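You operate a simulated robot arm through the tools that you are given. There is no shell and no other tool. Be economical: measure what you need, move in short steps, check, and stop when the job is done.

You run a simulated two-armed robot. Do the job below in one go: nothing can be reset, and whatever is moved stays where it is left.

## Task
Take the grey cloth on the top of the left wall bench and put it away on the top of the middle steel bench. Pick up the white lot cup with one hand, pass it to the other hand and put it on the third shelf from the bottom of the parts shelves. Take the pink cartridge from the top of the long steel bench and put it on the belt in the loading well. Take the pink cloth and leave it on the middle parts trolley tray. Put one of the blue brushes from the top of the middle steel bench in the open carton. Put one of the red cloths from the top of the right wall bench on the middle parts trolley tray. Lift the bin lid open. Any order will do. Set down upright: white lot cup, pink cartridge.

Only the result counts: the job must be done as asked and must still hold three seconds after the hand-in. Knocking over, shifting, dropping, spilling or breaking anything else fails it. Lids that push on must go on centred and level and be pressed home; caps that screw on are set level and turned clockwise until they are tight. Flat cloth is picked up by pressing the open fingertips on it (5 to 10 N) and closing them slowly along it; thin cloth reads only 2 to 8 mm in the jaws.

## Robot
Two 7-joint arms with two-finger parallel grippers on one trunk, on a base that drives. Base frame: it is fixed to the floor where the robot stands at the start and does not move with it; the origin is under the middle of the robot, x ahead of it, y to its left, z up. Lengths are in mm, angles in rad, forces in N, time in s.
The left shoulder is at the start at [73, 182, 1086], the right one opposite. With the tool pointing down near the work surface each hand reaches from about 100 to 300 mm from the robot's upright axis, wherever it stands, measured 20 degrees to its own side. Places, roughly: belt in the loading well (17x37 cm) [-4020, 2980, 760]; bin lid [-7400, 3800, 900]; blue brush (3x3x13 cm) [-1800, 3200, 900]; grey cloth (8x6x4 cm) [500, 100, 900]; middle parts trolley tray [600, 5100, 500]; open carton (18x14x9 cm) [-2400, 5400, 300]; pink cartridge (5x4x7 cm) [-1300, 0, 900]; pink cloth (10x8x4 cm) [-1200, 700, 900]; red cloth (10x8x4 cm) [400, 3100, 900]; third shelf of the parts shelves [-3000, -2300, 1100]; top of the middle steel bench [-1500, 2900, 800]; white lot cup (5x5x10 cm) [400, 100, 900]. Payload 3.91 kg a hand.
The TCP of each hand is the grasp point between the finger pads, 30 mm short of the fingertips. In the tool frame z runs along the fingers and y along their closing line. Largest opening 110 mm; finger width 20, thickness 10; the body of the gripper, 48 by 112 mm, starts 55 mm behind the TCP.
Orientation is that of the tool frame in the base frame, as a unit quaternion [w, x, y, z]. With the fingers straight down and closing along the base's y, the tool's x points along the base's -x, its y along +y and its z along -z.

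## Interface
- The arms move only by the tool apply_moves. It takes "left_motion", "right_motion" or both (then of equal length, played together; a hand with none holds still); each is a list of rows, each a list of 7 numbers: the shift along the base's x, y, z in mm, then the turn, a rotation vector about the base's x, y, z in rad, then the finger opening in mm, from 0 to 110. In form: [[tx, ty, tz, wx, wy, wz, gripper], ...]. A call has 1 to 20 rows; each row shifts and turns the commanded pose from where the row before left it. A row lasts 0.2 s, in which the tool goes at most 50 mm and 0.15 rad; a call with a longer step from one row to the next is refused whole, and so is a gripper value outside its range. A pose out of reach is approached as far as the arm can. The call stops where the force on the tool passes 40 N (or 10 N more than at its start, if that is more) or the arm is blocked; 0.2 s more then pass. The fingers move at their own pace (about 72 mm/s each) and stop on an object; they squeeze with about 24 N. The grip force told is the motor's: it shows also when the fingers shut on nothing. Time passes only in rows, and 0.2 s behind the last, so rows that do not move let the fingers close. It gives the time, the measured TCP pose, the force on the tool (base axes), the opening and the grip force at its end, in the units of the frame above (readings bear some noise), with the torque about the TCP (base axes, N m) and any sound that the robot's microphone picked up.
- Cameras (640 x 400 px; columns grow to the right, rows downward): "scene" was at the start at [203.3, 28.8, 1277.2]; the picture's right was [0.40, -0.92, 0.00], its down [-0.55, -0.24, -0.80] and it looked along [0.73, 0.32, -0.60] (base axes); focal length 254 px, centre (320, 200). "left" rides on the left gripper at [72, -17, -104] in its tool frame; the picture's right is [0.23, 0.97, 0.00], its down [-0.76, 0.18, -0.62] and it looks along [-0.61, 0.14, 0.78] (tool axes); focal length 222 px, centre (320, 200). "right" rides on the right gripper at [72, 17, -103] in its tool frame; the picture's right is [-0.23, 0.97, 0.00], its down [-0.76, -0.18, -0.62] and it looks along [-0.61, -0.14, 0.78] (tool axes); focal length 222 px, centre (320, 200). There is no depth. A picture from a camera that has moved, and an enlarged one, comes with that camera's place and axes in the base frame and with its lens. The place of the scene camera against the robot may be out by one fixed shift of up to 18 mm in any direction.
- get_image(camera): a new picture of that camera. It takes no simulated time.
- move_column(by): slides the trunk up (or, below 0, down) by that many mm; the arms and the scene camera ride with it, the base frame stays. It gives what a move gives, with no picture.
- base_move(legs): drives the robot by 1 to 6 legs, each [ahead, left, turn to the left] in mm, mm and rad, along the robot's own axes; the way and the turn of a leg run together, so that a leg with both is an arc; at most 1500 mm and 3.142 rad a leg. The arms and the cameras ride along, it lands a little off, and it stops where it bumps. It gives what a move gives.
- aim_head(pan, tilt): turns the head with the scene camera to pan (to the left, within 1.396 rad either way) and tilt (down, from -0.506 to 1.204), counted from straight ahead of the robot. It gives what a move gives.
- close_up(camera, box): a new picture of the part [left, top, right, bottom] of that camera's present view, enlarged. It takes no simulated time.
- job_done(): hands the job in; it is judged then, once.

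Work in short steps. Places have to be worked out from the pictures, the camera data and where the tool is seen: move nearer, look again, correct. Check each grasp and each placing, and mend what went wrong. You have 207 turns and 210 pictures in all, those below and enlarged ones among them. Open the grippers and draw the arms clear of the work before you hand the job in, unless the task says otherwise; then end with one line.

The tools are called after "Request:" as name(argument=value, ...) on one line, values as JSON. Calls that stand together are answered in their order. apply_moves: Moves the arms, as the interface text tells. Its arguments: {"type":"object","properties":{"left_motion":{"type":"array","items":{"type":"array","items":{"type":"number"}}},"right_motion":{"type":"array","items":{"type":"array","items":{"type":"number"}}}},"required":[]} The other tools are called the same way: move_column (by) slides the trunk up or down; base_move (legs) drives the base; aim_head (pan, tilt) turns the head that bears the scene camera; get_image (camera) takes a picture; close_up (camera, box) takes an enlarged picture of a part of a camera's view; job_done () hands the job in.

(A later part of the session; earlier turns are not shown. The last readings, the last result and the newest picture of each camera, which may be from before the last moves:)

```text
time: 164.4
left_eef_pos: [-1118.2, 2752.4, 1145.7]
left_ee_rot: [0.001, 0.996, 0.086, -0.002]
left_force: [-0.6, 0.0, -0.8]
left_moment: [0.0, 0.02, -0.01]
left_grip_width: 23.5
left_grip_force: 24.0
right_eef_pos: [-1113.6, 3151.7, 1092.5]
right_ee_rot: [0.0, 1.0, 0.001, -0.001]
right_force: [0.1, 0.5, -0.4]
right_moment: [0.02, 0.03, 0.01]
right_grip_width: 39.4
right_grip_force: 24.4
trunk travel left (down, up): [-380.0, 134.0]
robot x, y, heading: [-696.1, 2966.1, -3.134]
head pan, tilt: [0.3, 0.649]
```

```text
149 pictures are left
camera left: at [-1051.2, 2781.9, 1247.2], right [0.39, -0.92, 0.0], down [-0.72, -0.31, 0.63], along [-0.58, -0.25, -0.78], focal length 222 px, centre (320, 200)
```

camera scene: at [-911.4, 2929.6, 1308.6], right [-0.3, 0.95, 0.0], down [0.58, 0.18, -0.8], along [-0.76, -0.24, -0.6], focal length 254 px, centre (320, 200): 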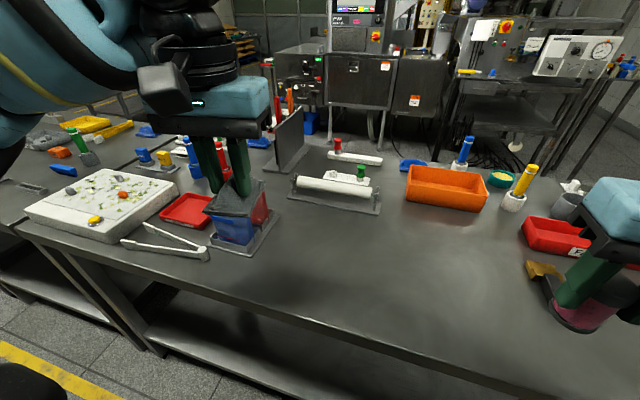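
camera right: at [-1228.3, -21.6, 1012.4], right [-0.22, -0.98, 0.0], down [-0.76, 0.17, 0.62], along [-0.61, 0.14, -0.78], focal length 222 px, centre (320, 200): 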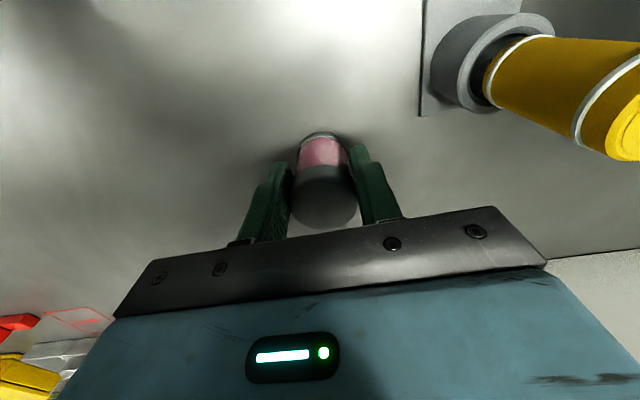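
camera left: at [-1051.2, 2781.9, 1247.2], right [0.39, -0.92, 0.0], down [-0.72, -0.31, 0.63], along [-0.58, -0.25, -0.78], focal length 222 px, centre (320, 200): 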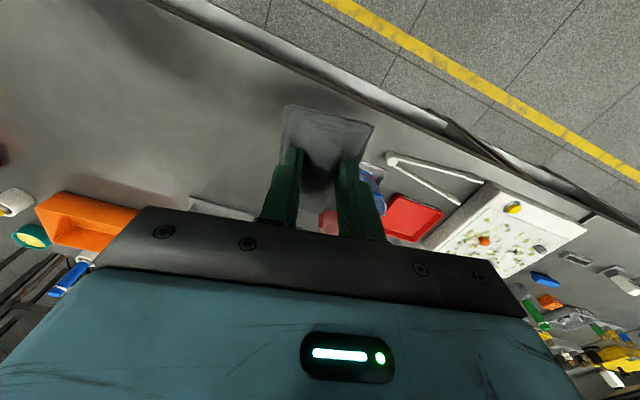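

The spot at about (-1240, 2840) is free. I move the left hand there and lower it to z 950.

Request:
apply_moves(left_motion=[[-30, 25, 0, 0, 0, 0, 0], [-30, 25, -20, 0, 0, 0, 0], [-30, 25, -25, 0, 0, 0, 0], [-30, 15, -30, 0, 0, 0, 0], [0, 0, -40, 0, 0, 0, 0], [0, 0, -40, 0, 0, 0, 0], [0, 0, -40, 0, 0, 0, 0], [0, 0, 0, 0, 0, 0, 0]])

Request:
get_image(camera="scene")

```text
time: 166.2
left_eef_pos: [-1239.1, 2842.8, 949.4]
left_ee_rot: [0.002, 0.996, 0.087, -0.003]
left_force: [-0.4, -0.3, 0.0]
left_moment: [-0.03, 0.02, -0.03]
left_grip_width: 23.4
left_grip_force: 23.4
right_eef_pos: [-1112.6, 3152.8, 1093.4]
right_ee_rot: [0.0, 1.0, 0.002, 0.0]
right_force: [1.0, 0.3, 0.0]
right_moment: [-0.01, -0.02, -0.03]
right_grip_width: 39.4
right_grip_force: 24.0
trunk travel left (down, up): [-380.0, 134.0]
robot x, y, heading: [-699.3, 2962.6, -3.139]
head pan, tilt: [0.3, 0.649]
```

```text
148 pictures are left
camera scene: at [-911.5, 2929.7, 1308.5], right [-0.3, 0.95, 0.0], down [0.58, 0.18, -0.8], along [-0.76, -0.24, -0.6], focal length 254 px, centre (320, 200)
```

scene: 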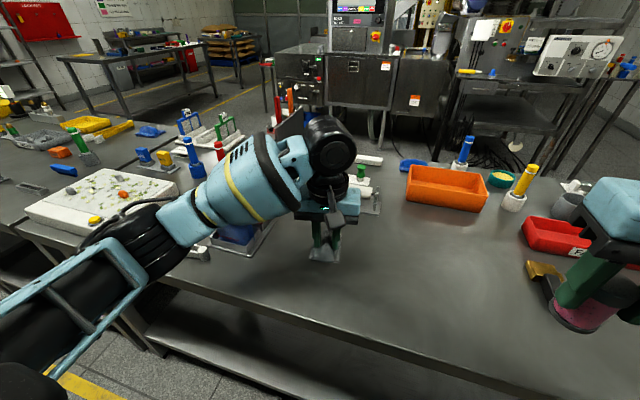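

Above the free spot; I lower to contact.

Request:
apply_moves(left_motion=[[0, 0, -30, 0, 0, 0, 0], [0, 0, -12, 0, 0, 0, 0], [0, 0, -6, 0, 0, 0, 0], [0, 0, -4, 0, 0, 0, 0], [0, 0, -3, 0, 0, 0, 0], [0, 0, -2, 0, 0, 0, 0], [0, 0, 0, 0, 0, 0, 0]])

```text
time: 167.8
left_eef_pos: [-1238.7, 2842.1, 894.8]
left_ee_rot: [0.0, 0.996, 0.088, -0.005]
left_force: [-2.9, -2.3, 24.0]
left_moment: [-0.06, 0.03, 0.01]
left_grip_width: 23.3
left_grip_force: 23.9
right_eef_pos: [-1110.9, 3153.5, 1094.1]
right_ee_rot: [0.0, 1.0, 0.001, -0.001]
right_force: [0.5, -0.2, -0.5]
right_moment: [-0.04, -0.03, -0.04]
right_grip_width: 39.2
right_grip_force: 24.0
trunk travel left (down, up): [-380.0, 134.0]
robot x, y, heading: [-701.6, 2961.2, -3.144]
head pan, tilt: [0.3, 0.649]
```

Contact on the bench. I open the fingers and lift off.

Request:
apply_moves(left_motion=[[0, 0, 1, 0, 0, 0, 30], [0, 0, 0, 0, 0, 0, 60], [0, 0, 0, 0, 0, 0, 70], [0, 0, 20, 0, 0, 0, 70], [0, 0, 45, 0, 0, 0, 70], [0, 0, 45, 0, 0, 0, 70], [0, 0, 45, 0, 0, 0, 70], [25, -30, 30, 0, 0, 0, 70], [25, -30, 30, 0, 0, 0, 70]])

Request:
get_image(camera="scene")

```text
time: 169.8
left_eef_pos: [-1187.2, 2781.3, 1109.3]
left_ee_rot: [0.0, 0.996, 0.087, -0.001]
left_force: [-0.5, -0.6, 0.3]
left_moment: [0.02, -0.02, -0.02]
left_grip_width: 69.8
left_grip_force: 0.0
right_eef_pos: [-1110.9, 3150.9, 1093.8]
right_ee_rot: [0.0, 1.0, 0.0, 0.0]
right_force: [-0.5, -0.1, 0.2]
right_moment: [-0.04, 0.02, -0.01]
right_grip_width: 39.6
right_grip_force: 24.2
trunk travel left (down, up): [-380.0, 134.0]
robot x, y, heading: [-698.8, 2962.7, -3.137]
head pan, tilt: [0.3, 0.649]
```

```text
147 pictures are left
camera scene: at [-910.6, 2929.2, 1308.6], right [-0.3, 0.95, 0.0], down [0.58, 0.18, -0.8], along [-0.76, -0.24, -0.6], focal length 254 px, centre (320, 200)
```

scene: 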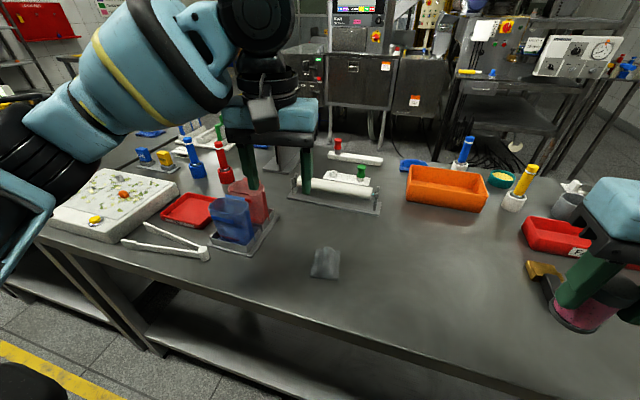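

The grey cloth is on the middle bench. Now the near blue brush at about (-1490, 2310): I raise the left hand, strafe left 440 and go ahead 150.

Request:
apply_moves(left_motion=[[0, 0, 40, 0, 0, 0, 60], [0, 0, 20, 0, 0, 0, 60]], right_motion=[[0, 0, 35, 0, 0, 0, 30], [0, 0, 35, 0, 0, 0, 30]])

Request:
base_move(legs=[[0, 440, 0], [150, 0, 0]])

Request:
get_image(camera="scene")

Request:
get_image(camera="left")

```text
time: 170.4
left_eef_pos: [-1189.7, 2782.0, 1168.3]
left_ee_rot: [0.001, 0.996, 0.088, -0.001]
left_force: [0.6, 0.6, -0.6]
left_moment: [0.0, -0.02, 0.02]
left_grip_width: 60.2
left_grip_force: 0.1
right_eef_pos: [-1111.7, 3151.9, 1165.4]
right_ee_rot: [0.0, 1.0, 0.0, 0.0]
right_force: [-0.1, 0.5, -0.6]
right_moment: [0.0, -0.02, -0.07]
right_grip_width: 39.5
right_grip_force: 24.0
trunk travel left (down, up): [-380.0, 134.0]
robot x, y, heading: [-699.1, 2960.3, -3.14]
head pan, tilt: [0.3, 0.649]
```

```text
time: 175.7
left_eef_pos: [-1337.6, 2342.7, 1168.7]
left_ee_rot: [0.001, 0.996, 0.088, -0.002]
left_force: [-0.3, -0.2, -1.4]
left_moment: [-0.01, 0.0, -0.04]
left_grip_width: 60.1
left_grip_force: 0.1
right_eef_pos: [-1260.6, 2712.2, 1163.6]
right_ee_rot: [0.0, 1.0, 0.001, 0.0]
right_force: [0.3, -0.7, -1.6]
right_moment: [0.01, 0.01, 0.03]
right_grip_width: 39.5
right_grip_force: 23.8
trunk travel left (down, up): [-380.0, 134.0]
robot x, y, heading: [-847.1, 2524.4, -3.133]
head pan, tilt: [0.3, 0.649]
```

```text
146 pictures are left
camera scene: at [-1060.1, 2489.2, 1308.4], right [-0.3, 0.95, 0.0], down [0.58, 0.18, -0.8], along [-0.76, -0.24, -0.6], focal length 254 px, centre (320, 200)
```

scene: 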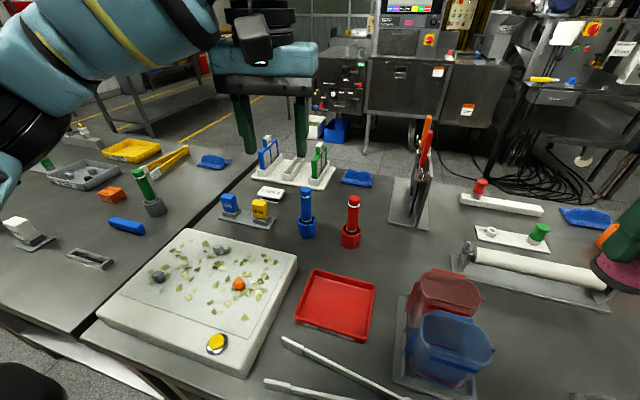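

```text
145 pictures are left
camera left: at [-1270.0, 2371.7, 1270.8], right [0.39, -0.92, 0.0], down [-0.72, -0.31, 0.63], along [-0.58, -0.25, -0.78], focal length 222 px, centre (320, 200)
```

left: 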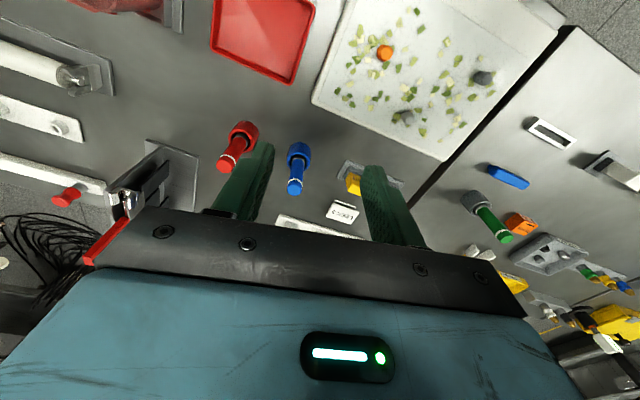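

The left camera puts the brush near (-1483, 2325). I move nearer and look again before descending.

Request:
apply_moves(left_motion=[[-30, -5, -10, 0, 0, 0, 60], [-30, -5, -20, 0, 0, 0, 60], [-30, -5, -20, 0, 0, 0, 60], [-20, -2, -20, 0, 0, 0, 60], [0, 0, -20, 0, 0, 0, 60], [0, 0, 0, 0, 0, 0, 60]])

Request:
get_image(camera="left")

Request:
get_image(camera="scene")

```text
time: 177.1
left_eef_pos: [-1447.2, 2325.4, 1077.0]
left_ee_rot: [0.001, 0.996, 0.087, -0.003]
left_force: [-0.2, -0.8, 0.1]
left_moment: [-0.05, 0.0, -0.01]
left_grip_width: 60.0
left_grip_force: 0.0
right_eef_pos: [-1259.5, 2711.3, 1164.4]
right_ee_rot: [0.0, 1.0, 0.002, -0.001]
right_force: [-0.7, 0.7, 0.2]
right_moment: [-0.02, -0.05, -0.02]
right_grip_width: 39.5
right_grip_force: 23.9
trunk travel left (down, up): [-380.0, 134.0]
robot x, y, heading: [-846.6, 2526.5, -3.141]
head pan, tilt: [0.3, 0.649]
```

```text
144 pictures are left
camera left: at [-1379.5, 2354.6, 1180.5], right [0.39, -0.92, 0.0], down [-0.72, -0.31, 0.63], along [-0.58, -0.25, -0.78], focal length 222 px, centre (320, 200)
```

left: 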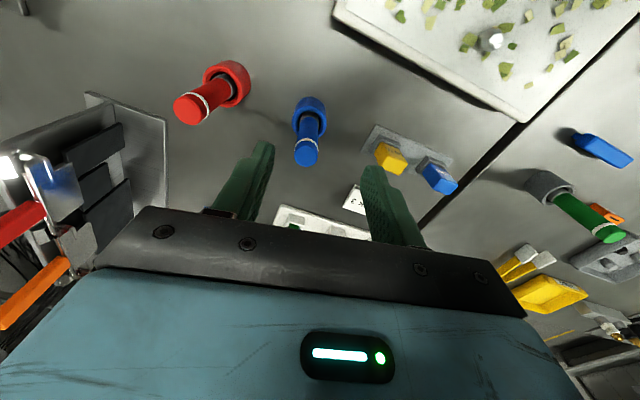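

```text
143 pictures are left
camera scene: at [-1059.7, 2489.4, 1308.5], right [-0.3, 0.95, 0.0], down [0.58, 0.18, -0.8], along [-0.76, -0.24, -0.6], focal length 254 px, centre (320, 200)
```

scene: 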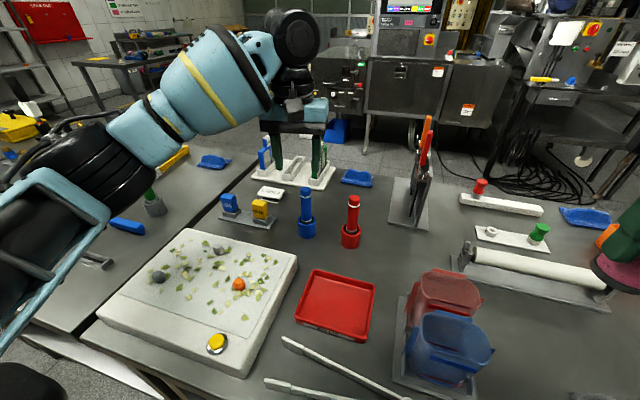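

Triangulating gives the brush top at (-1476, 2327, 990). I centre at (-1473, 2328), descend to z 952 and close on the handle.

Request:
apply_moves(left_motion=[[-13, 2, 0, 0, 0, 0, 60], [-13, 1, -25, 0, 0, 0, 60], [0, 0, -40, 0, 0, 0, 60], [0, 0, -35, 0, 0, 0, 60], [0, 0, -25, 0, 0, 0, 60], [0, 0, 0, 0, 0, 0, 60]])

Request:
get_image(camera="left")

```text
time: 178.5
left_eef_pos: [-1474.7, 2327.6, 953.8]
left_ee_rot: [0.002, 0.996, 0.087, -0.001]
left_force: [0.6, 0.1, -0.7]
left_moment: [-0.02, -0.04, -0.04]
left_grip_width: 59.8
left_grip_force: 0.0
right_eef_pos: [-1260.3, 2711.6, 1164.1]
right_ee_rot: [0.0, 1.0, 0.002, -0.001]
right_force: [0.0, 0.4, -0.1]
right_moment: [0.01, -0.01, -0.02]
right_grip_width: 39.8
right_grip_force: 23.8
trunk travel left (down, up): [-380.0, 134.0]
robot x, y, heading: [-847.9, 2522.2, -3.136]
head pan, tilt: [0.3, 0.649]
```

```text
142 pictures are left
camera left: at [-1405.7, 2357.3, 1056.0], right [0.39, -0.92, 0.0], down [-0.72, -0.31, 0.63], along [-0.58, -0.25, -0.78], focal length 222 px, centre (320, 200)
```

left: 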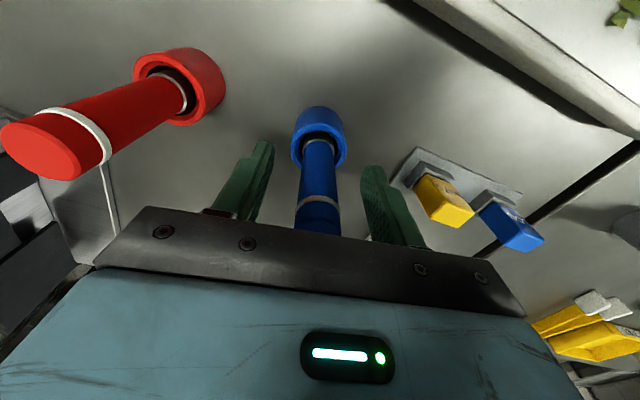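

The handle is centred between the fingers. I close and lift straight up 110 mm.

Request:
apply_moves(left_motion=[[0, 0, 0, 0, 0, 0, 20], [0, 0, 0, 0, 0, 0, 10], [0, 0, 0, 0, 0, 0, 10], [0, 0, 10, 0, 0, 0, 10], [0, 0, 30, 0, 0, 0, 10], [0, 0, 40, 0, 0, 0, 10], [0, 0, 40, 0, 0, 0, 10], [0, 0, 40, 0, 0, 0, 10], [0, 0, 0, 0, 0, 0, 10]])

Request:
get_image(camera="left")

Request:
get_image(camera="scene")

```text
time: 180.5
left_eef_pos: [-1472.0, 2327.3, 1113.5]
left_ee_rot: [0.0, 0.996, 0.088, -0.001]
left_force: [-0.5, 0.2, 0.2]
left_moment: [0.0, -0.01, -0.01]
left_grip_width: 22.8
left_grip_force: 24.3
right_eef_pos: [-1261.0, 2711.9, 1164.4]
right_ee_rot: [0.001, 1.0, 0.002, 0.0]
right_force: [-0.2, 0.3, -0.2]
right_moment: [-0.01, -0.01, 0.02]
right_grip_width: 39.5
right_grip_force: 24.2
trunk travel left (down, up): [-380.0, 134.0]
robot x, y, heading: [-844.9, 2523.9, -3.136]
head pan, tilt: [0.3, 0.649]
```

```text
141 pictures are left
camera left: at [-1405.4, 2357.3, 1215.5], right [0.39, -0.92, 0.0], down [-0.72, -0.31, 0.63], along [-0.58, -0.25, -0.78], focal length 222 px, centre (320, 200)
```

left: 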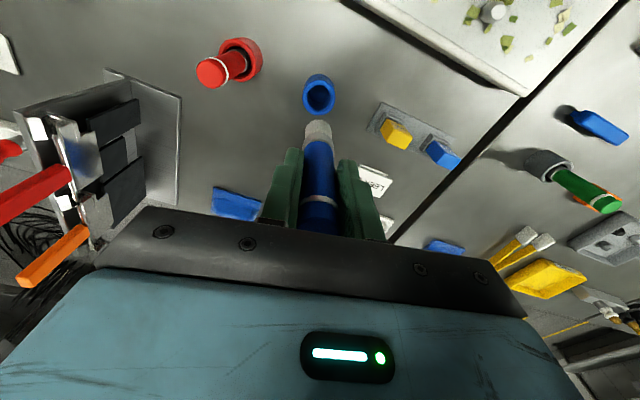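

```text
140 pictures are left
camera scene: at [-1060.3, 2488.9, 1308.3], right [-0.3, 0.95, 0.0], down [0.58, 0.18, -0.8], along [-0.76, -0.24, -0.6], focal length 254 px, centre (320, 200)
```

scene: 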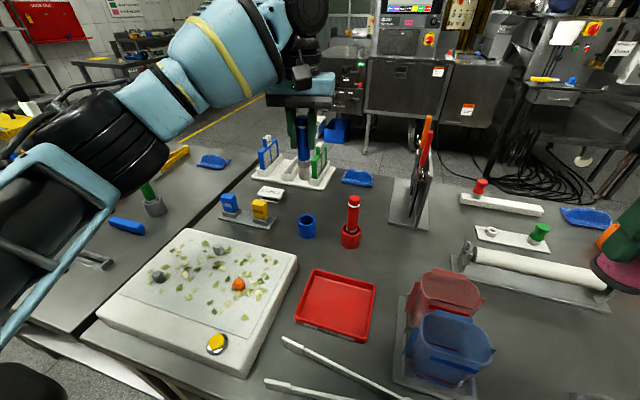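

The brush is out and held. I draw the left arm in, back off, strafe right past the bench and look around there.

Request:
apply_moves(left_motion=[[40, 0, 10, 0, 0, 0, 10], [40, 0, 10, 0, 0, 0, 10], [40, 0, 0, 0, 0, 0, 10], [40, 0, 0, 0, 0, 0, 10], [40, 0, 0, 0, 0, 0, 10]])

Request:
base_move(legs=[[-280, 0, 0], [0, -1300, 0]])

Request:
aim_head(pan=-1.3, tilt=0.35)

Request:
get_image(camera="scene")

Request:
aim_head(pan=-0.5, tilt=0.35)

Request:
get_image(camera="scene")

```text
time: 181.7
left_eef_pos: [-1272.2, 2327.9, 1133.6]
left_ee_rot: [0.001, 0.996, 0.088, -0.002]
left_force: [-0.4, 0.8, -0.5]
left_moment: [0.04, 0.01, -0.05]
left_grip_width: 22.7
left_grip_force: 23.9
right_eef_pos: [-1259.1, 2712.1, 1164.3]
right_ee_rot: [0.0, 1.0, 0.002, 0.0]
right_force: [0.5, 0.6, -1.1]
right_moment: [0.01, -0.01, 0.01]
right_grip_width: 39.7
right_grip_force: 24.1
trunk travel left (down, up): [-380.0, 134.0]
robot x, y, heading: [-848.6, 2520.6, -3.138]
head pan, tilt: [0.3, 0.649]
```

```text
time: 194.9
left_eef_pos: [-998.5, 3628.4, 1132.5]
left_ee_rot: [0.001, 0.996, 0.084, -0.003]
left_force: [-0.7, 0.4, -0.5]
left_moment: [0.01, -0.02, 0.01]
left_grip_width: 22.5
left_grip_force: 24.0
right_eef_pos: [-983.5, 4012.7, 1164.9]
right_ee_rot: [0.0, 1.0, -0.001, 0.0]
right_force: [-0.1, 0.2, -1.3]
right_moment: [0.0, -0.01, 0.0]
right_grip_width: 39.6
right_grip_force: 23.9
trunk travel left (down, up): [-380.0, 134.0]
robot x, y, heading: [-568.9, 3818.6, -3.14]
head pan, tilt: [0.3, 0.649]
```

```text
time: 196.6
left_eef_pos: [-998.1, 3628.5, 1131.5]
left_ee_rot: [0.001, 0.996, 0.084, -0.002]
left_force: [-1.5, -0.6, 0.1]
left_moment: [-0.04, 0.01, 0.01]
left_grip_width: 22.7
left_grip_force: 24.1
right_eef_pos: [-981.8, 4012.6, 1163.3]
right_ee_rot: [0.0, 1.0, -0.002, 0.001]
right_force: [0.0, -0.3, -0.1]
right_moment: [0.01, -0.05, 0.0]
right_grip_width: 39.5
right_grip_force: 23.9
trunk travel left (down, up): [-380.0, 134.0]
robot x, y, heading: [-570.9, 3822.2, -3.143]
head pan, tilt: [-1.3, 0.351]
```

```text
139 pictures are left
camera scene: at [-725.3, 3904.1, 1335.5], right [0.96, 0.27, 0.0], down [0.09, -0.33, -0.94], along [-0.25, 0.9, -0.34], focal length 254 px, centre (320, 200)
```

scene: 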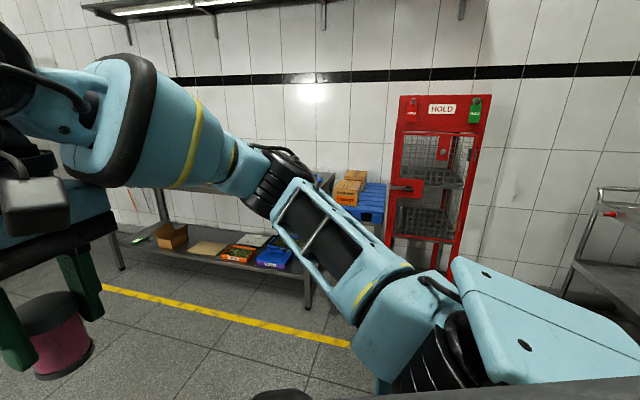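

```text
time: 197.7
left_eef_pos: [-999.0, 3629.2, 1133.5]
left_ee_rot: [0.001, 0.996, 0.084, -0.002]
left_force: [-0.3, 0.4, -0.1]
left_moment: [-0.01, 0.0, -0.05]
left_grip_width: 22.8
left_grip_force: 23.9
right_eef_pos: [-983.1, 4013.0, 1164.4]
right_ee_rot: [0.0, 1.0, -0.001, 0.0]
right_force: [0.1, 0.2, 0.5]
right_moment: [0.03, 0.0, 0.01]
right_grip_width: 39.2
right_grip_force: 23.5
trunk travel left (down, up): [-380.0, 134.0]
robot x, y, heading: [-570.2, 3820.2, -3.142]
head pan, tilt: [-0.499, 0.351]
```

```text
138 pictures are left
camera scene: at [-782.1, 3859.1, 1335.5], right [0.48, 0.88, 0.0], down [0.3, -0.16, -0.94], along [-0.82, 0.45, -0.34], focal length 254 px, centre (320, 200)
```

scene: 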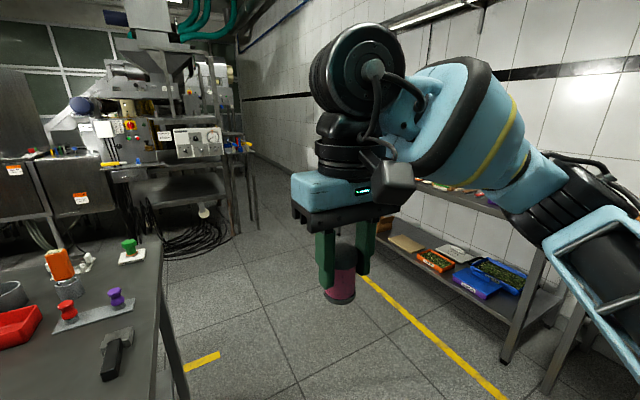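

The open carton stands on the low shelf of the wall bench at about (-2414, 5382). I drive into the cross aisle, go ahead to x ≈ -2400 and turn to face it.

Request:
base_move(legs=[[0, -450, 0], [1200, 0, 0], [640, 0, 0], [0, 0, -1.57]])

Request:
aim_head(pan=0.0, tilt=0.6)

Request:
get_image(camera="scene")

```text
time: 214.8
left_eef_pos: [-2607.1, 4684.9, 1132.7]
left_ee_rot: [-0.001, 0.77, -0.638, -0.003]
left_force: [0.7, -0.3, -0.1]
left_moment: [0.05, 0.03, 0.0]
left_grip_width: 22.6
left_grip_force: 23.8
right_eef_pos: [-2224.4, 4675.4, 1164.4]
right_ee_rot: [0.0, 0.712, -0.702, 0.0]
right_force: [-0.2, 0.7, -0.7]
right_moment: [-0.03, 0.02, 0.03]
right_grip_width: 39.4
right_grip_force: 23.7
trunk travel left (down, up): [-380.0, 134.0]
robot x, y, heading: [-2410.0, 4259.7, 1.588]
head pan, tilt: [-0.499, 0.351]
```

```text
time: 215.8
left_eef_pos: [-2607.4, 4684.9, 1133.4]
left_ee_rot: [-0.002, 0.769, -0.639, -0.002]
left_force: [-0.4, 1.5, 0.1]
left_moment: [0.02, -0.02, 0.0]
left_grip_width: 22.7
left_grip_force: 24.6
right_eef_pos: [-2223.9, 4674.8, 1164.5]
right_ee_rot: [0.001, 0.712, -0.702, 0.0]
right_force: [-0.8, 0.7, -0.4]
right_moment: [-0.02, 0.03, 0.03]
right_grip_width: 39.6
right_grip_force: 24.0
trunk travel left (down, up): [-380.0, 134.0]
robot x, y, heading: [-2410.0, 4261.2, 1.588]
head pan, tilt: [0.0, 0.6]
```

```text
137 pictures are left
camera scene: at [-2420.2, 4463.8, 1312.8], right [1.0, 0.02, 0.0], down [0.01, -0.56, -0.83], along [-0.01, 0.83, -0.56], focal length 254 px, centre (320, 200)
```

scene: 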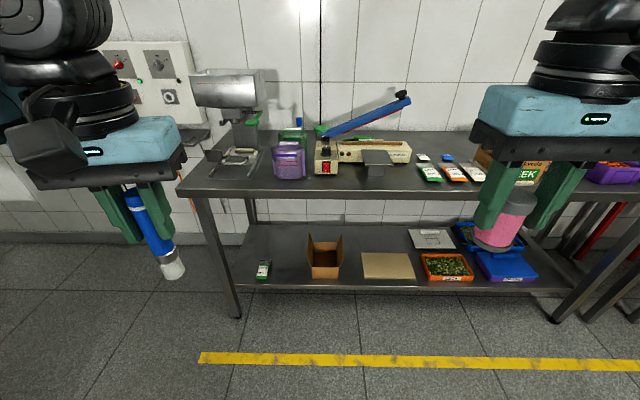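

The carton is at (325, 257) on the low shelf, a tall open box near the front. I zoom in on it.

Request:
close_up(camera="scene", box=[225, 190, 425, 315])

```text
3.20 times, centred on (325, 252) of scene
camera zoom: at [-2420.2, 4463.8, 1312.8], right [1.0, 0.02, 0.0], down [0.01, -0.56, -0.83], along [-0.01, 0.83, -0.56], focal length 812 px, centre (304, 32)
```

zoom: 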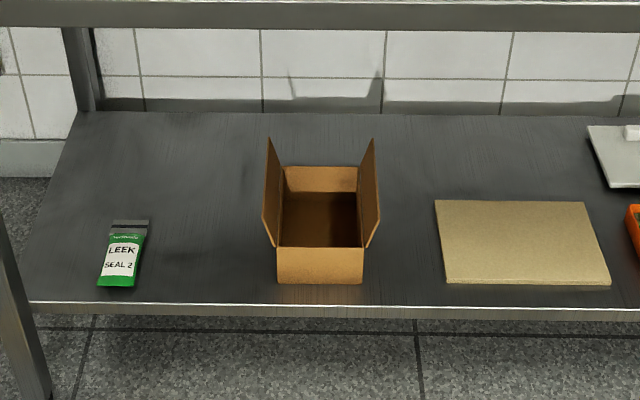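

The carton spans about x -2404 ± 70, y 5278–5458, rim at z ≈ 385, with two side flaps up to ≈ 445. I strafe right 150, go ahead 250, draw the right hand back, lower the trunk, then pitch the left hand for reaching in under the bench.

Request:
base_move(legs=[[250, -150, 0]])

Request:
apply_moves(right_motion=[[0, -30, 20, 0, 0, 0, 30], [0, -30, 20, 0, 0, 0, 30], [0, -30, 20, 0, 0, 0, 30], [0, -20, 0, 0, 0, 0, 30], [0, 0, 0, 0, 0, 0, 30]], left_motion=[[0, 10, -30, 0, 0, -0.06, 10], [0, 10, -30, 0, 0, -0.06, 10], [0, 10, -30, 0, 0, -0.05, 10], [0, 0, -30, 0, 0, 0, 10], [0, 0, -30, 0, 0, 0, 10]])

Request:
move_column(by=-370)

Request:
apply_moves(left_motion=[[0, 10, 0, 0.13, 0, 0, 10], [0, 10, 0, 0.13, 0, 0, 10], [0, 10, 0, 0.13, 0, 0, 10], [0, 10, 0, 0.13, 0, 0, 10], [0, 10, 0, 0.13, 0, 0, 10], [0, 10, 0, 0.13, 0, 0, 10], [0, 0, 0, 0, 0, 0, 10]])

Request:
get_image(camera="scene")

```text
time: 217.8
left_eef_pos: [-2462.1, 4936.7, 1133.9]
left_ee_rot: [-0.001, 0.769, -0.639, -0.003]
left_force: [-0.1, -1.0, -0.2]
left_moment: [0.0, 0.0, -0.04]
left_grip_width: 22.8
left_grip_force: 23.9
right_eef_pos: [-2077.6, 4926.8, 1164.7]
right_ee_rot: [0.0, 0.712, -0.702, 0.0]
right_force: [1.2, -0.8, -1.2]
right_moment: [-0.03, 0.01, 0.04]
right_grip_width: 39.5
right_grip_force: 24.5
trunk travel left (down, up): [-380.0, 134.0]
robot x, y, heading: [-2263.1, 4511.0, 1.588]
head pan, tilt: [0.0, 0.6]
```

```text
time: 218.7
left_eef_pos: [-2461.4, 4966.9, 1027.8]
left_ee_rot: [-0.001, 0.713, -0.702, -0.002]
left_force: [0.8, 0.4, -0.3]
left_moment: [-0.04, -0.04, 0.04]
left_grip_width: 22.9
left_grip_force: 24.4
right_eef_pos: [-2075.5, 4828.3, 1222.6]
right_ee_rot: [0.002, 0.708, -0.706, 0.003]
right_force: [-2.0, 6.7, -5.0]
right_moment: [-0.35, -0.33, -0.36]
right_grip_width: 39.4
right_grip_force: 24.2
trunk travel left (down, up): [-380.0, 134.0]
robot x, y, heading: [-2263.2, 4510.7, 1.588]
head pan, tilt: [0.0, 0.6]
stopped in row 4 (right hand): the force on the tool passed its limit at 60 N (the readings are from after the stop); the commanded pose is now the measured one
```

```text
time: 219.4
left_eef_pos: [-2462.8, 4967.2, 1009.6]
left_ee_rot: [0.0, 0.713, -0.702, -0.001]
left_force: [0.2, -0.3, -0.5]
left_moment: [0.02, 0.03, 0.0]
left_grip_width: 22.8
left_grip_force: 23.7
right_eef_pos: [-2074.1, 4832.0, 1202.3]
right_ee_rot: [-0.004, -0.707, 0.707, -0.006]
right_force: [-0.7, 10.6, -6.3]
right_moment: [-0.73, -0.31, -0.43]
right_grip_width: 39.9
right_grip_force: 23.9
trunk travel left (down, up): [-363.0, 151.0]
robot x, y, heading: [-2267.0, 4509.1, 1.585]
head pan, tilt: [0.0, 0.6]
stopped: the force on the tool passed its limit at 46 N (the readings are from after the stop); the commanded pose is now the measured one
```

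```text
time: 221.0
left_eef_pos: [-2462.3, 5025.7, 1009.2]
left_ee_rot: [-0.271, 0.659, -0.649, -0.268]
left_force: [0.2, -0.1, 0.7]
left_moment: [-0.04, -0.02, -0.01]
left_grip_width: 22.7
left_grip_force: 23.9
right_eef_pos: [-2073.3, 4830.4, 1205.0]
right_ee_rot: [0.004, 0.708, -0.706, 0.005]
right_force: [7.4, 17.3, -9.6]
right_moment: [-1.24, 0.53, 0.09]
right_grip_width: 39.4
right_grip_force: 24.4
trunk travel left (down, up): [-363.0, 151.0]
robot x, y, heading: [-2261.8, 4514.8, 1.586]
head pan, tilt: [0.0, 0.6]
```

```text
135 pictures are left
camera scene: at [-2272.1, 4721.7, 1296.0], right [1.0, -0.02, 0.0], down [-0.01, -0.55, -0.83], along [0.01, 0.83, -0.55], focal length 254 px, centre (320, 200)
```

scene: 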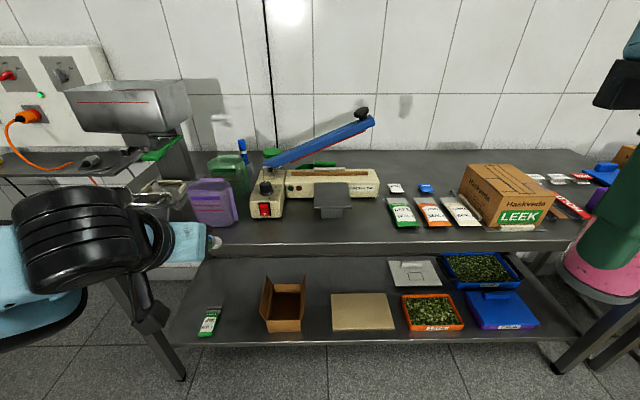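

The right arm folded against the robot itself. I move the right hand out, forward and down to relieve it, then lower the trunk.

Request:
apply_moves(right_motion=[[15, 25, -15, 0, 0, 0, 30], [15, 25, -20, 0, 0, 0, 30], [15, 10, -20, 0, 0, 0, 30], [10, 0, 0, 0, 0, 0, 30], [0, 0, 0, 0, 0, 0, 30]])

Request:
move_column(by=-360)

Request:
get_image(camera="scene")

```text
time: 222.2
left_eef_pos: [-2464.1, 5025.9, 1009.0]
left_ee_rot: [-0.27, 0.659, -0.648, -0.269]
left_force: [-0.5, 0.3, -0.3]
left_moment: [0.0, 0.04, 0.02]
left_grip_width: 22.5
left_grip_force: 23.9
right_eef_pos: [-2020.1, 4891.5, 1149.1]
right_ee_rot: [0.005, 0.708, -0.706, 0.004]
right_force: [-0.4, -0.2, -0.5]
right_moment: [-0.01, -0.01, -0.01]
right_grip_width: 39.6
right_grip_force: 24.2
trunk travel left (down, up): [-363.0, 151.0]
robot x, y, heading: [-2267.2, 4510.4, 1.588]
head pan, tilt: [0.0, 0.6]
```

```text
time: 225.7
left_eef_pos: [-2462.3, 5039.4, 651.9]
left_ee_rot: [-0.261, 0.663, -0.652, -0.259]
left_force: [-0.7, 0.7, 0.3]
left_moment: [0.0, 0.02, -0.01]
left_grip_width: 22.9
left_grip_force: 24.5
right_eef_pos: [-2019.1, 4892.2, 790.3]
right_ee_rot: [0.004, 0.708, -0.706, 0.005]
right_force: [-0.3, -0.9, -0.5]
right_moment: [-0.03, -0.01, 0.03]
right_grip_width: 39.4
right_grip_force: 24.6
trunk travel left (down, up): [-3.0, 511.0]
robot x, y, heading: [-2263.2, 4510.4, 1.581]
head pan, tilt: [0.0, 0.6]
```

```text
134 pictures are left
camera scene: at [-2277.0, 4838.5, 916.8], right [1.0, 0.02, 0.0], down [0.01, -0.56, -0.83], along [-0.01, 0.82, -0.56], focal length 254 px, centre (320, 200)
```

scene: 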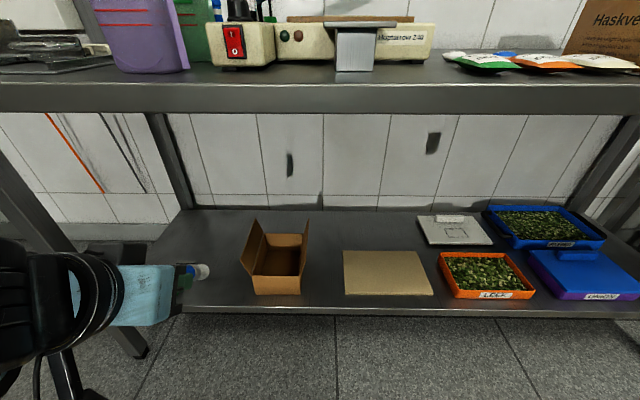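

The trunk leaned forward as it went down, so I keep the head away from the bench edge. I drive 200 mm ahead and check the carton from the left hand's camera.

Request:
base_move(legs=[[200, 0, 0]])

Request:
get_image(camera="left")

Request:
get_image(camera="scene")

```text
time: 227.3
left_eef_pos: [-2464.5, 5239.0, 651.3]
left_ee_rot: [-0.261, 0.663, -0.652, -0.259]
left_force: [-0.6, 0.6, -0.3]
left_moment: [0.01, 0.02, 0.0]
left_grip_width: 22.6
left_grip_force: 24.6
right_eef_pos: [-2020.2, 5091.1, 789.4]
right_ee_rot: [0.004, 0.708, -0.706, 0.006]
right_force: [-0.1, -0.1, -0.3]
right_moment: [-0.01, 0.02, 0.01]
right_grip_width: 39.7
right_grip_force: 24.1
trunk travel left (down, up): [-3.0, 511.0]
robot x, y, heading: [-2265.4, 4712.3, 1.588]
head pan, tilt: [0.0, 0.6]
```

```text
133 pictures are left
camera left: at [-2447.6, 5116.3, 677.4], right [-0.97, -0.18, -0.16], down [-0.19, 0.13, 0.97], along [-0.15, 0.98, -0.16], focal length 222 px, centre (320, 200)
```

left: 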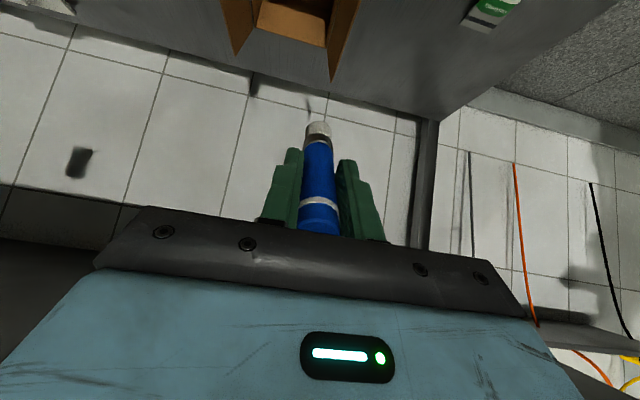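

```text
132 pictures are left
camera scene: at [-2279.5, 5038.0, 916.7], right [1.0, 0.01, 0.0], down [0.01, -0.57, -0.82], along [-0.01, 0.82, -0.57], focal length 254 px, centre (320, 200)
```

scene: 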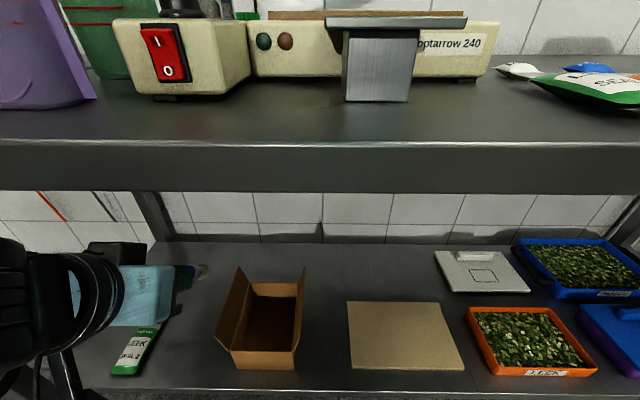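

The carton's opening is centred near (-2393, 5362), about 126 mm wide between the flaps. I move the left hand over it to z ≈ 490 and check.

Request:
apply_moves(left_motion=[[24, 0, 0, 0, 0, 0, 10], [24, 0, 0, 0, 0, 0, 10], [23, 0, 0, 0, 0, 0, 10], [0, 29, -35, 0, 0, 0, 10], [0, 29, -40, 0, 0, 0, 10], [0, 29, -40, 0, 0, 0, 10], [0, 29, -40, 0, 0, 0, 10], [0, 0, 0, 0, 0, 0, 10]])

Request:
get_image(camera="left")

Request:
get_image(camera="scene")

```text
time: 229.1
left_eef_pos: [-2395.0, 5355.2, 496.9]
left_ee_rot: [-0.262, 0.662, -0.653, -0.259]
left_force: [0.8, -0.4, -0.2]
left_moment: [-0.05, -0.01, 0.0]
left_grip_width: 23.0
left_grip_force: 23.9
right_eef_pos: [-2020.2, 5089.6, 790.2]
right_ee_rot: [0.004, 0.708, -0.706, 0.005]
right_force: [0.6, -0.6, -1.2]
right_moment: [0.0, 0.04, -0.01]
right_grip_width: 39.3
right_grip_force: 24.0
trunk travel left (down, up): [-3.0, 511.0]
robot x, y, heading: [-2268.1, 4709.8, 1.584]
head pan, tilt: [0.0, 0.6]
```

```text
131 pictures are left
camera left: at [-2377.1, 5231.9, 522.9], right [-0.97, -0.18, -0.16], down [-0.19, 0.13, 0.97], along [-0.15, 0.98, -0.16], focal length 222 px, centre (320, 200)
```

left: 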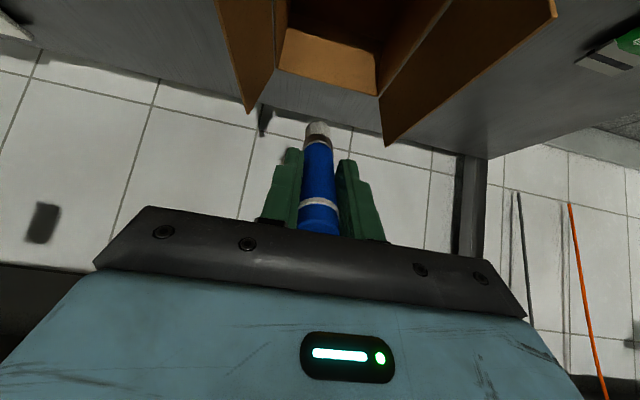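

```text
130 pictures are left
camera scene: at [-2279.5, 5037.8, 916.8], right [1.0, 0.01, 0.0], down [0.01, -0.56, -0.83], along [-0.01, 0.82, -0.56], focal length 254 px, centre (320, 200)
```

scene: 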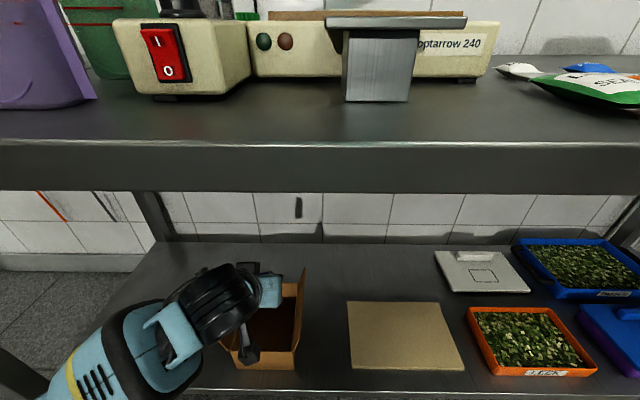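

The back wall's centre also comes out at x ≈ -2394, so the hand is centred. I lower to z ≈ 413.

Request:
apply_moves(left_motion=[[0, 0, -30, 0, 0, 0, 10], [0, 0, -25, 0, 0, 0, 10], [0, 0, -15, 0, 0, 0, 10], [0, 0, -13, 0, 0, 0, 10], [0, 0, 0, 0, 0, 0, 10]])

Request:
get_image(camera="left")

Request:
close_up(camera="scene", box=[160, 230, 360, 400])

```text
time: 230.3
left_eef_pos: [-2394.4, 5353.4, 413.4]
left_ee_rot: [-0.261, 0.663, -0.652, -0.259]
left_force: [0.3, -1.0, -0.1]
left_moment: [-0.01, 0.03, 0.0]
left_grip_width: 22.9
left_grip_force: 24.4
right_eef_pos: [-2019.7, 5090.7, 788.9]
right_ee_rot: [0.003, 0.707, -0.707, 0.004]
right_force: [-0.8, 0.9, 0.4]
right_moment: [-0.04, 0.01, 0.01]
right_grip_width: 39.6
right_grip_force: 23.9
trunk travel left (down, up): [-3.0, 511.0]
robot x, y, heading: [-2264.9, 4710.8, 1.584]
head pan, tilt: [0.0, 0.6]
```

```text
129 pictures are left
camera left: at [-2376.9, 5232.4, 438.9], right [-0.97, -0.18, -0.16], down [-0.19, 0.13, 0.97], along [-0.15, 0.98, -0.16], focal length 222 px, centre (320, 200)
```

left: 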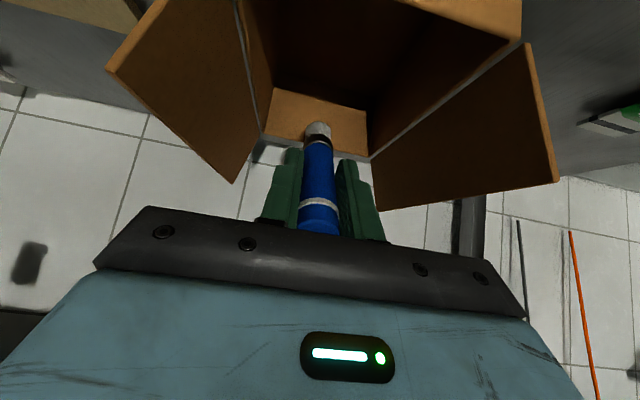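

```text
2.35 times, centred on (260, 315) of scene
camera zoom: at [-2279.5, 5037.8, 916.8], right [1.0, 0.01, 0.0], down [0.01, -0.56, -0.83], along [-0.01, 0.82, -0.56], focal length 598 px, centre (461, -71)
```

zoom: 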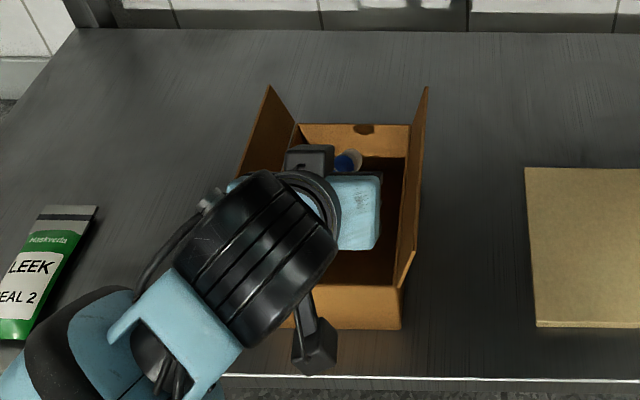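

The brush's end is inside the carton and nothing touches. I lower 10 mm more and open the fingers moderately.

Request:
apply_moves(left_motion=[[0, 0, -10, 0, 0, 0, 10], [0, 0, 0, 0, 0, 0, 30], [0, 0, 0, 0, 0, 0, 45], [0, 0, 0, 0, 0, 0, 45], [0, 0, 0, 0, 0, 0, 45], [0, 0, 0, 0, 0, 0, 45]])

Request:
get_image(camera="left")

```text
time: 231.7
left_eef_pos: [-2392.7, 5354.4, 404.8]
left_ee_rot: [-0.261, 0.662, -0.652, -0.259]
left_force: [0.1, -0.7, 0.5]
left_moment: [0.02, 0.0, 0.02]
left_grip_width: 45.1
left_grip_force: 0.0
right_eef_pos: [-2020.9, 5089.7, 789.1]
right_ee_rot: [0.004, 0.708, -0.707, 0.005]
right_force: [-0.1, -0.1, -1.2]
right_moment: [0.0, 0.01, -0.01]
right_grip_width: 39.6
right_grip_force: 24.2
trunk travel left (down, up): [-3.0, 511.0]
robot x, y, heading: [-2265.1, 4708.5, 1.58]
head pan, tilt: [0.0, 0.6]
```

```text
127 pictures are left
camera left: at [-2376.6, 5232.0, 429.4], right [-0.97, -0.18, -0.16], down [-0.19, 0.13, 0.97], along [-0.15, 0.98, -0.16], focal length 222 px, centre (320, 200)
```

left: 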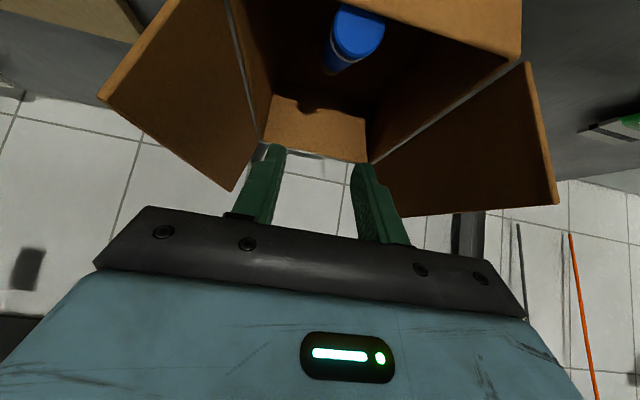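

The brush lies in the carton. I draw the hand back along its axis and verify.

Request:
apply_moves(left_motion=[[0, -10, 15, 0, 0, 0, 45], [0, -25, 30, 0, 0, 0, 45], [0, -30, 32, 0, 0, 0, 45], [0, -30, 30, 0, 0, 0, 45], [0, -30, 30, 0, 0, 0, 45], [0, -35, 20, 0, 0, 0, 45], [0, -40, 0, 0, 0, 0, 45], [-10, -40, 0, 0, 0, 0, 45]])

Request:
get_image(camera="scene")

```text
time: 233.7
left_eef_pos: [-2357.2, 5196.4, 577.9]
left_ee_rot: [-0.291, 0.648, -0.637, -0.3]
left_force: [1.0, 0.1, 0.1]
left_moment: [-0.02, -0.01, 0.01]
left_grip_width: 45.3
left_grip_force: 0.0
left hand out of reach, approached as far as the arm can: row 6, 7, 8
right_eef_pos: [-2019.8, 5090.3, 788.0]
right_ee_rot: [0.004, 0.707, -0.707, 0.005]
right_force: [-0.1, 0.3, -0.6]
right_moment: [-0.03, 0.01, -0.01]
right_grip_width: 39.6
right_grip_force: 24.0
trunk travel left (down, up): [-3.0, 511.0]
robot x, y, heading: [-2266.6, 4710.6, 1.584]
head pan, tilt: [0.0, 0.6]
stopped in row 8 (left hand): the arm was blocked; the commanded pose is now the measured one
```

```text
126 pictures are left
camera scene: at [-2279.4, 5037.9, 916.6], right [1.0, 0.01, 0.0], down [0.01, -0.56, -0.83], along [-0.01, 0.82, -0.56], focal length 254 px, centre (320, 200)
```

scene: 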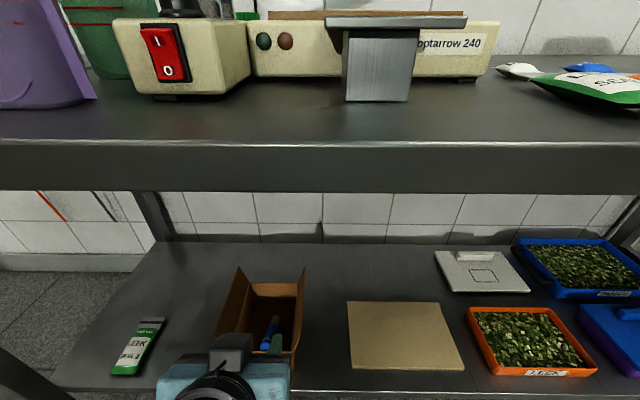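

The brush lies in the carton. I back the robot off, raise the trunk, and turn the left hand back down.

Request:
base_move(legs=[[-350, 0, 0]])

Request:
move_column(by=360)

Request:
apply_moves(left_motion=[[-10, 0, 0, -0.13, 0, 0, 45], [-15, 0, 10, -0.13, 0, 0, 45], [-15, 0, 10, -0.13, 0, 0, 45], [-15, 0, 10, -0.13, 0, 0, 45], [-15, 0, 10, -0.13, 0, 0, 45], [-15, 0, 10, -0.13, 0, 0, 45], [-15, 0, 10, 0, 0, 0, 45], [0, 0, 0, 0, 0, 0, 45]])

Request:
aim_head(pan=1.39, tilt=0.35)

Request:
get_image(camera="scene")

```text
time: 236.0
left_eef_pos: [-2353.3, 4846.4, 579.3]
left_ee_rot: [-0.291, 0.648, -0.636, -0.301]
left_force: [1.2, -0.6, -0.1]
left_moment: [0.0, 0.01, 0.02]
left_grip_width: 44.9
left_grip_force: 0.1
right_eef_pos: [-2016.0, 4738.6, 790.5]
right_ee_rot: [0.004, 0.708, -0.707, 0.005]
right_force: [-0.4, -0.3, -0.8]
right_moment: [0.0, -0.03, 0.02]
right_grip_width: 39.5
right_grip_force: 24.7
trunk travel left (down, up): [-3.0, 511.0]
robot x, y, heading: [-2259.6, 4356.4, 1.59]
head pan, tilt: [0.0, 0.6]
```

```text
time: 236.7
left_eef_pos: [-2386.4, 4855.2, 595.6]
left_ee_rot: [0.253, -0.624, 0.642, 0.366]
left_force: [-0.6, -0.5, 0.6]
left_moment: [0.04, 0.0, 0.01]
left_grip_width: 44.6
left_grip_force: 0.0
right_eef_pos: [-2017.0, 4738.0, 813.5]
right_ee_rot: [0.005, 0.708, -0.706, 0.005]
right_force: [0.0, 0.4, -1.4]
right_moment: [-0.01, -0.01, -0.01]
right_grip_width: 39.4
right_grip_force: 24.2
trunk travel left (down, up): [-28.0, 486.0]
robot x, y, heading: [-2260.9, 4360.1, 1.587]
head pan, tilt: [0.0, 0.6]
stopped: the arm was blocked; the commanded pose is now the measured one
```

```text
time: 237.3
left_eef_pos: [-2462.2, 4860.6, 573.8]
left_ee_rot: [0.097, -0.625, 0.681, 0.368]
left_force: [0.0, -0.3, 0.2]
left_moment: [0.01, -0.03, 0.0]
left_grip_width: 44.7
left_grip_force: 0.0
left hand out of reach, approached as far as the arm can: row 2
right_eef_pos: [-2015.9, 4738.2, 814.4]
right_ee_rot: [0.004, 0.708, -0.706, 0.006]
right_force: [0.1, -1.3, -1.1]
right_moment: [0.04, 0.02, 0.02]
right_grip_width: 39.6
right_grip_force: 23.7
trunk travel left (down, up): [-28.0, 486.0]
robot x, y, heading: [-2257.4, 4360.3, 1.588]
head pan, tilt: [0.0, 0.6]
stopped in row 2 (left hand): the arm was blocked; the commanded pose is now the measured one
```

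```text
time: 238.9
left_eef_pos: [-2463.0, 4860.9, 573.6]
left_ee_rot: [0.097, -0.626, 0.681, 0.368]
left_force: [0.1, 0.4, -0.1]
left_moment: [-0.02, 0.01, 0.02]
left_grip_width: 45.2
left_grip_force: 0.1
right_eef_pos: [-2017.0, 4738.2, 814.4]
right_ee_rot: [0.003, 0.708, -0.706, 0.005]
right_force: [-0.2, 0.3, -0.8]
right_moment: [-0.04, 0.0, 0.0]
right_grip_width: 39.6
right_grip_force: 24.2
trunk travel left (down, up): [-28.0, 486.0]
robot x, y, heading: [-2260.8, 4357.7, 1.583]
head pan, tilt: [1.389, 0.351]
```

```text
125 pictures are left
camera scene: at [-2365.1, 4610.6, 955.9], right [0.17, 0.99, 0.0], down [0.34, -0.06, -0.94], along [-0.93, 0.16, -0.34], focal length 254 px, centre (320, 200)
```

scene: 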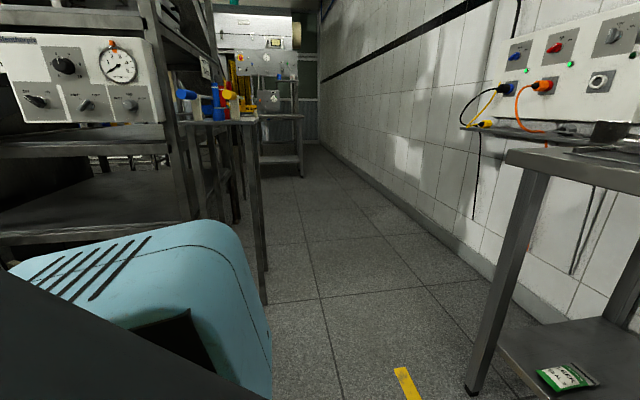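

The left arm got folded awkwardly. I first move it outward, forward and up, then unwind its orientation.

Request:
apply_moves(left_motion=[[-20, 20, 20, 0, 0, 0, 45], [-20, 20, 30, 0, 0, 0, 45], [-20, 20, 30, 0, 0, 0, 45], [-10, 0, 30, -0.1125, -0.066, 0.0137, 45], [0, 0, 30, -0.1125, -0.066, 0.0137, 45], [0, 0, 20, -0.1125, -0.066, 0.0137, 45], [0, 0, 0, -0.1125, -0.066, 0.0137, 45], [0, 0, 0, -0.1125, -0.066, 0.0137, 45], [0, 0, 0, -0.1125, -0.066, 0.0137, 45], [0, 0, 0, 0, 0, 0, 45]])

```text
time: 241.3
left_eef_pos: [-2640.0, 5020.7, 637.6]
left_ee_rot: [0.015, 0.731, -0.682, 0.004]
left_force: [-0.7, 0.0, -0.6]
left_moment: [0.04, 0.03, -0.03]
left_grip_width: 44.8
left_grip_force: 0.0
left hand out of reach, approached as far as the arm can: row 4, 5, 6, 7, 8
right_eef_pos: [-2017.1, 4738.3, 813.5]
right_ee_rot: [0.004, 0.708, -0.706, 0.007]
right_force: [0.2, 0.3, -0.8]
right_moment: [-0.01, 0.01, 0.02]
right_grip_width: 39.6
right_grip_force: 23.8
trunk travel left (down, up): [-28.0, 486.0]
robot x, y, heading: [-2261.5, 4359.0, 1.584]
head pan, tilt: [1.389, 0.351]
stopped in row 10 (left hand): the arm was blocked; the commanded pose is now the measured one
```

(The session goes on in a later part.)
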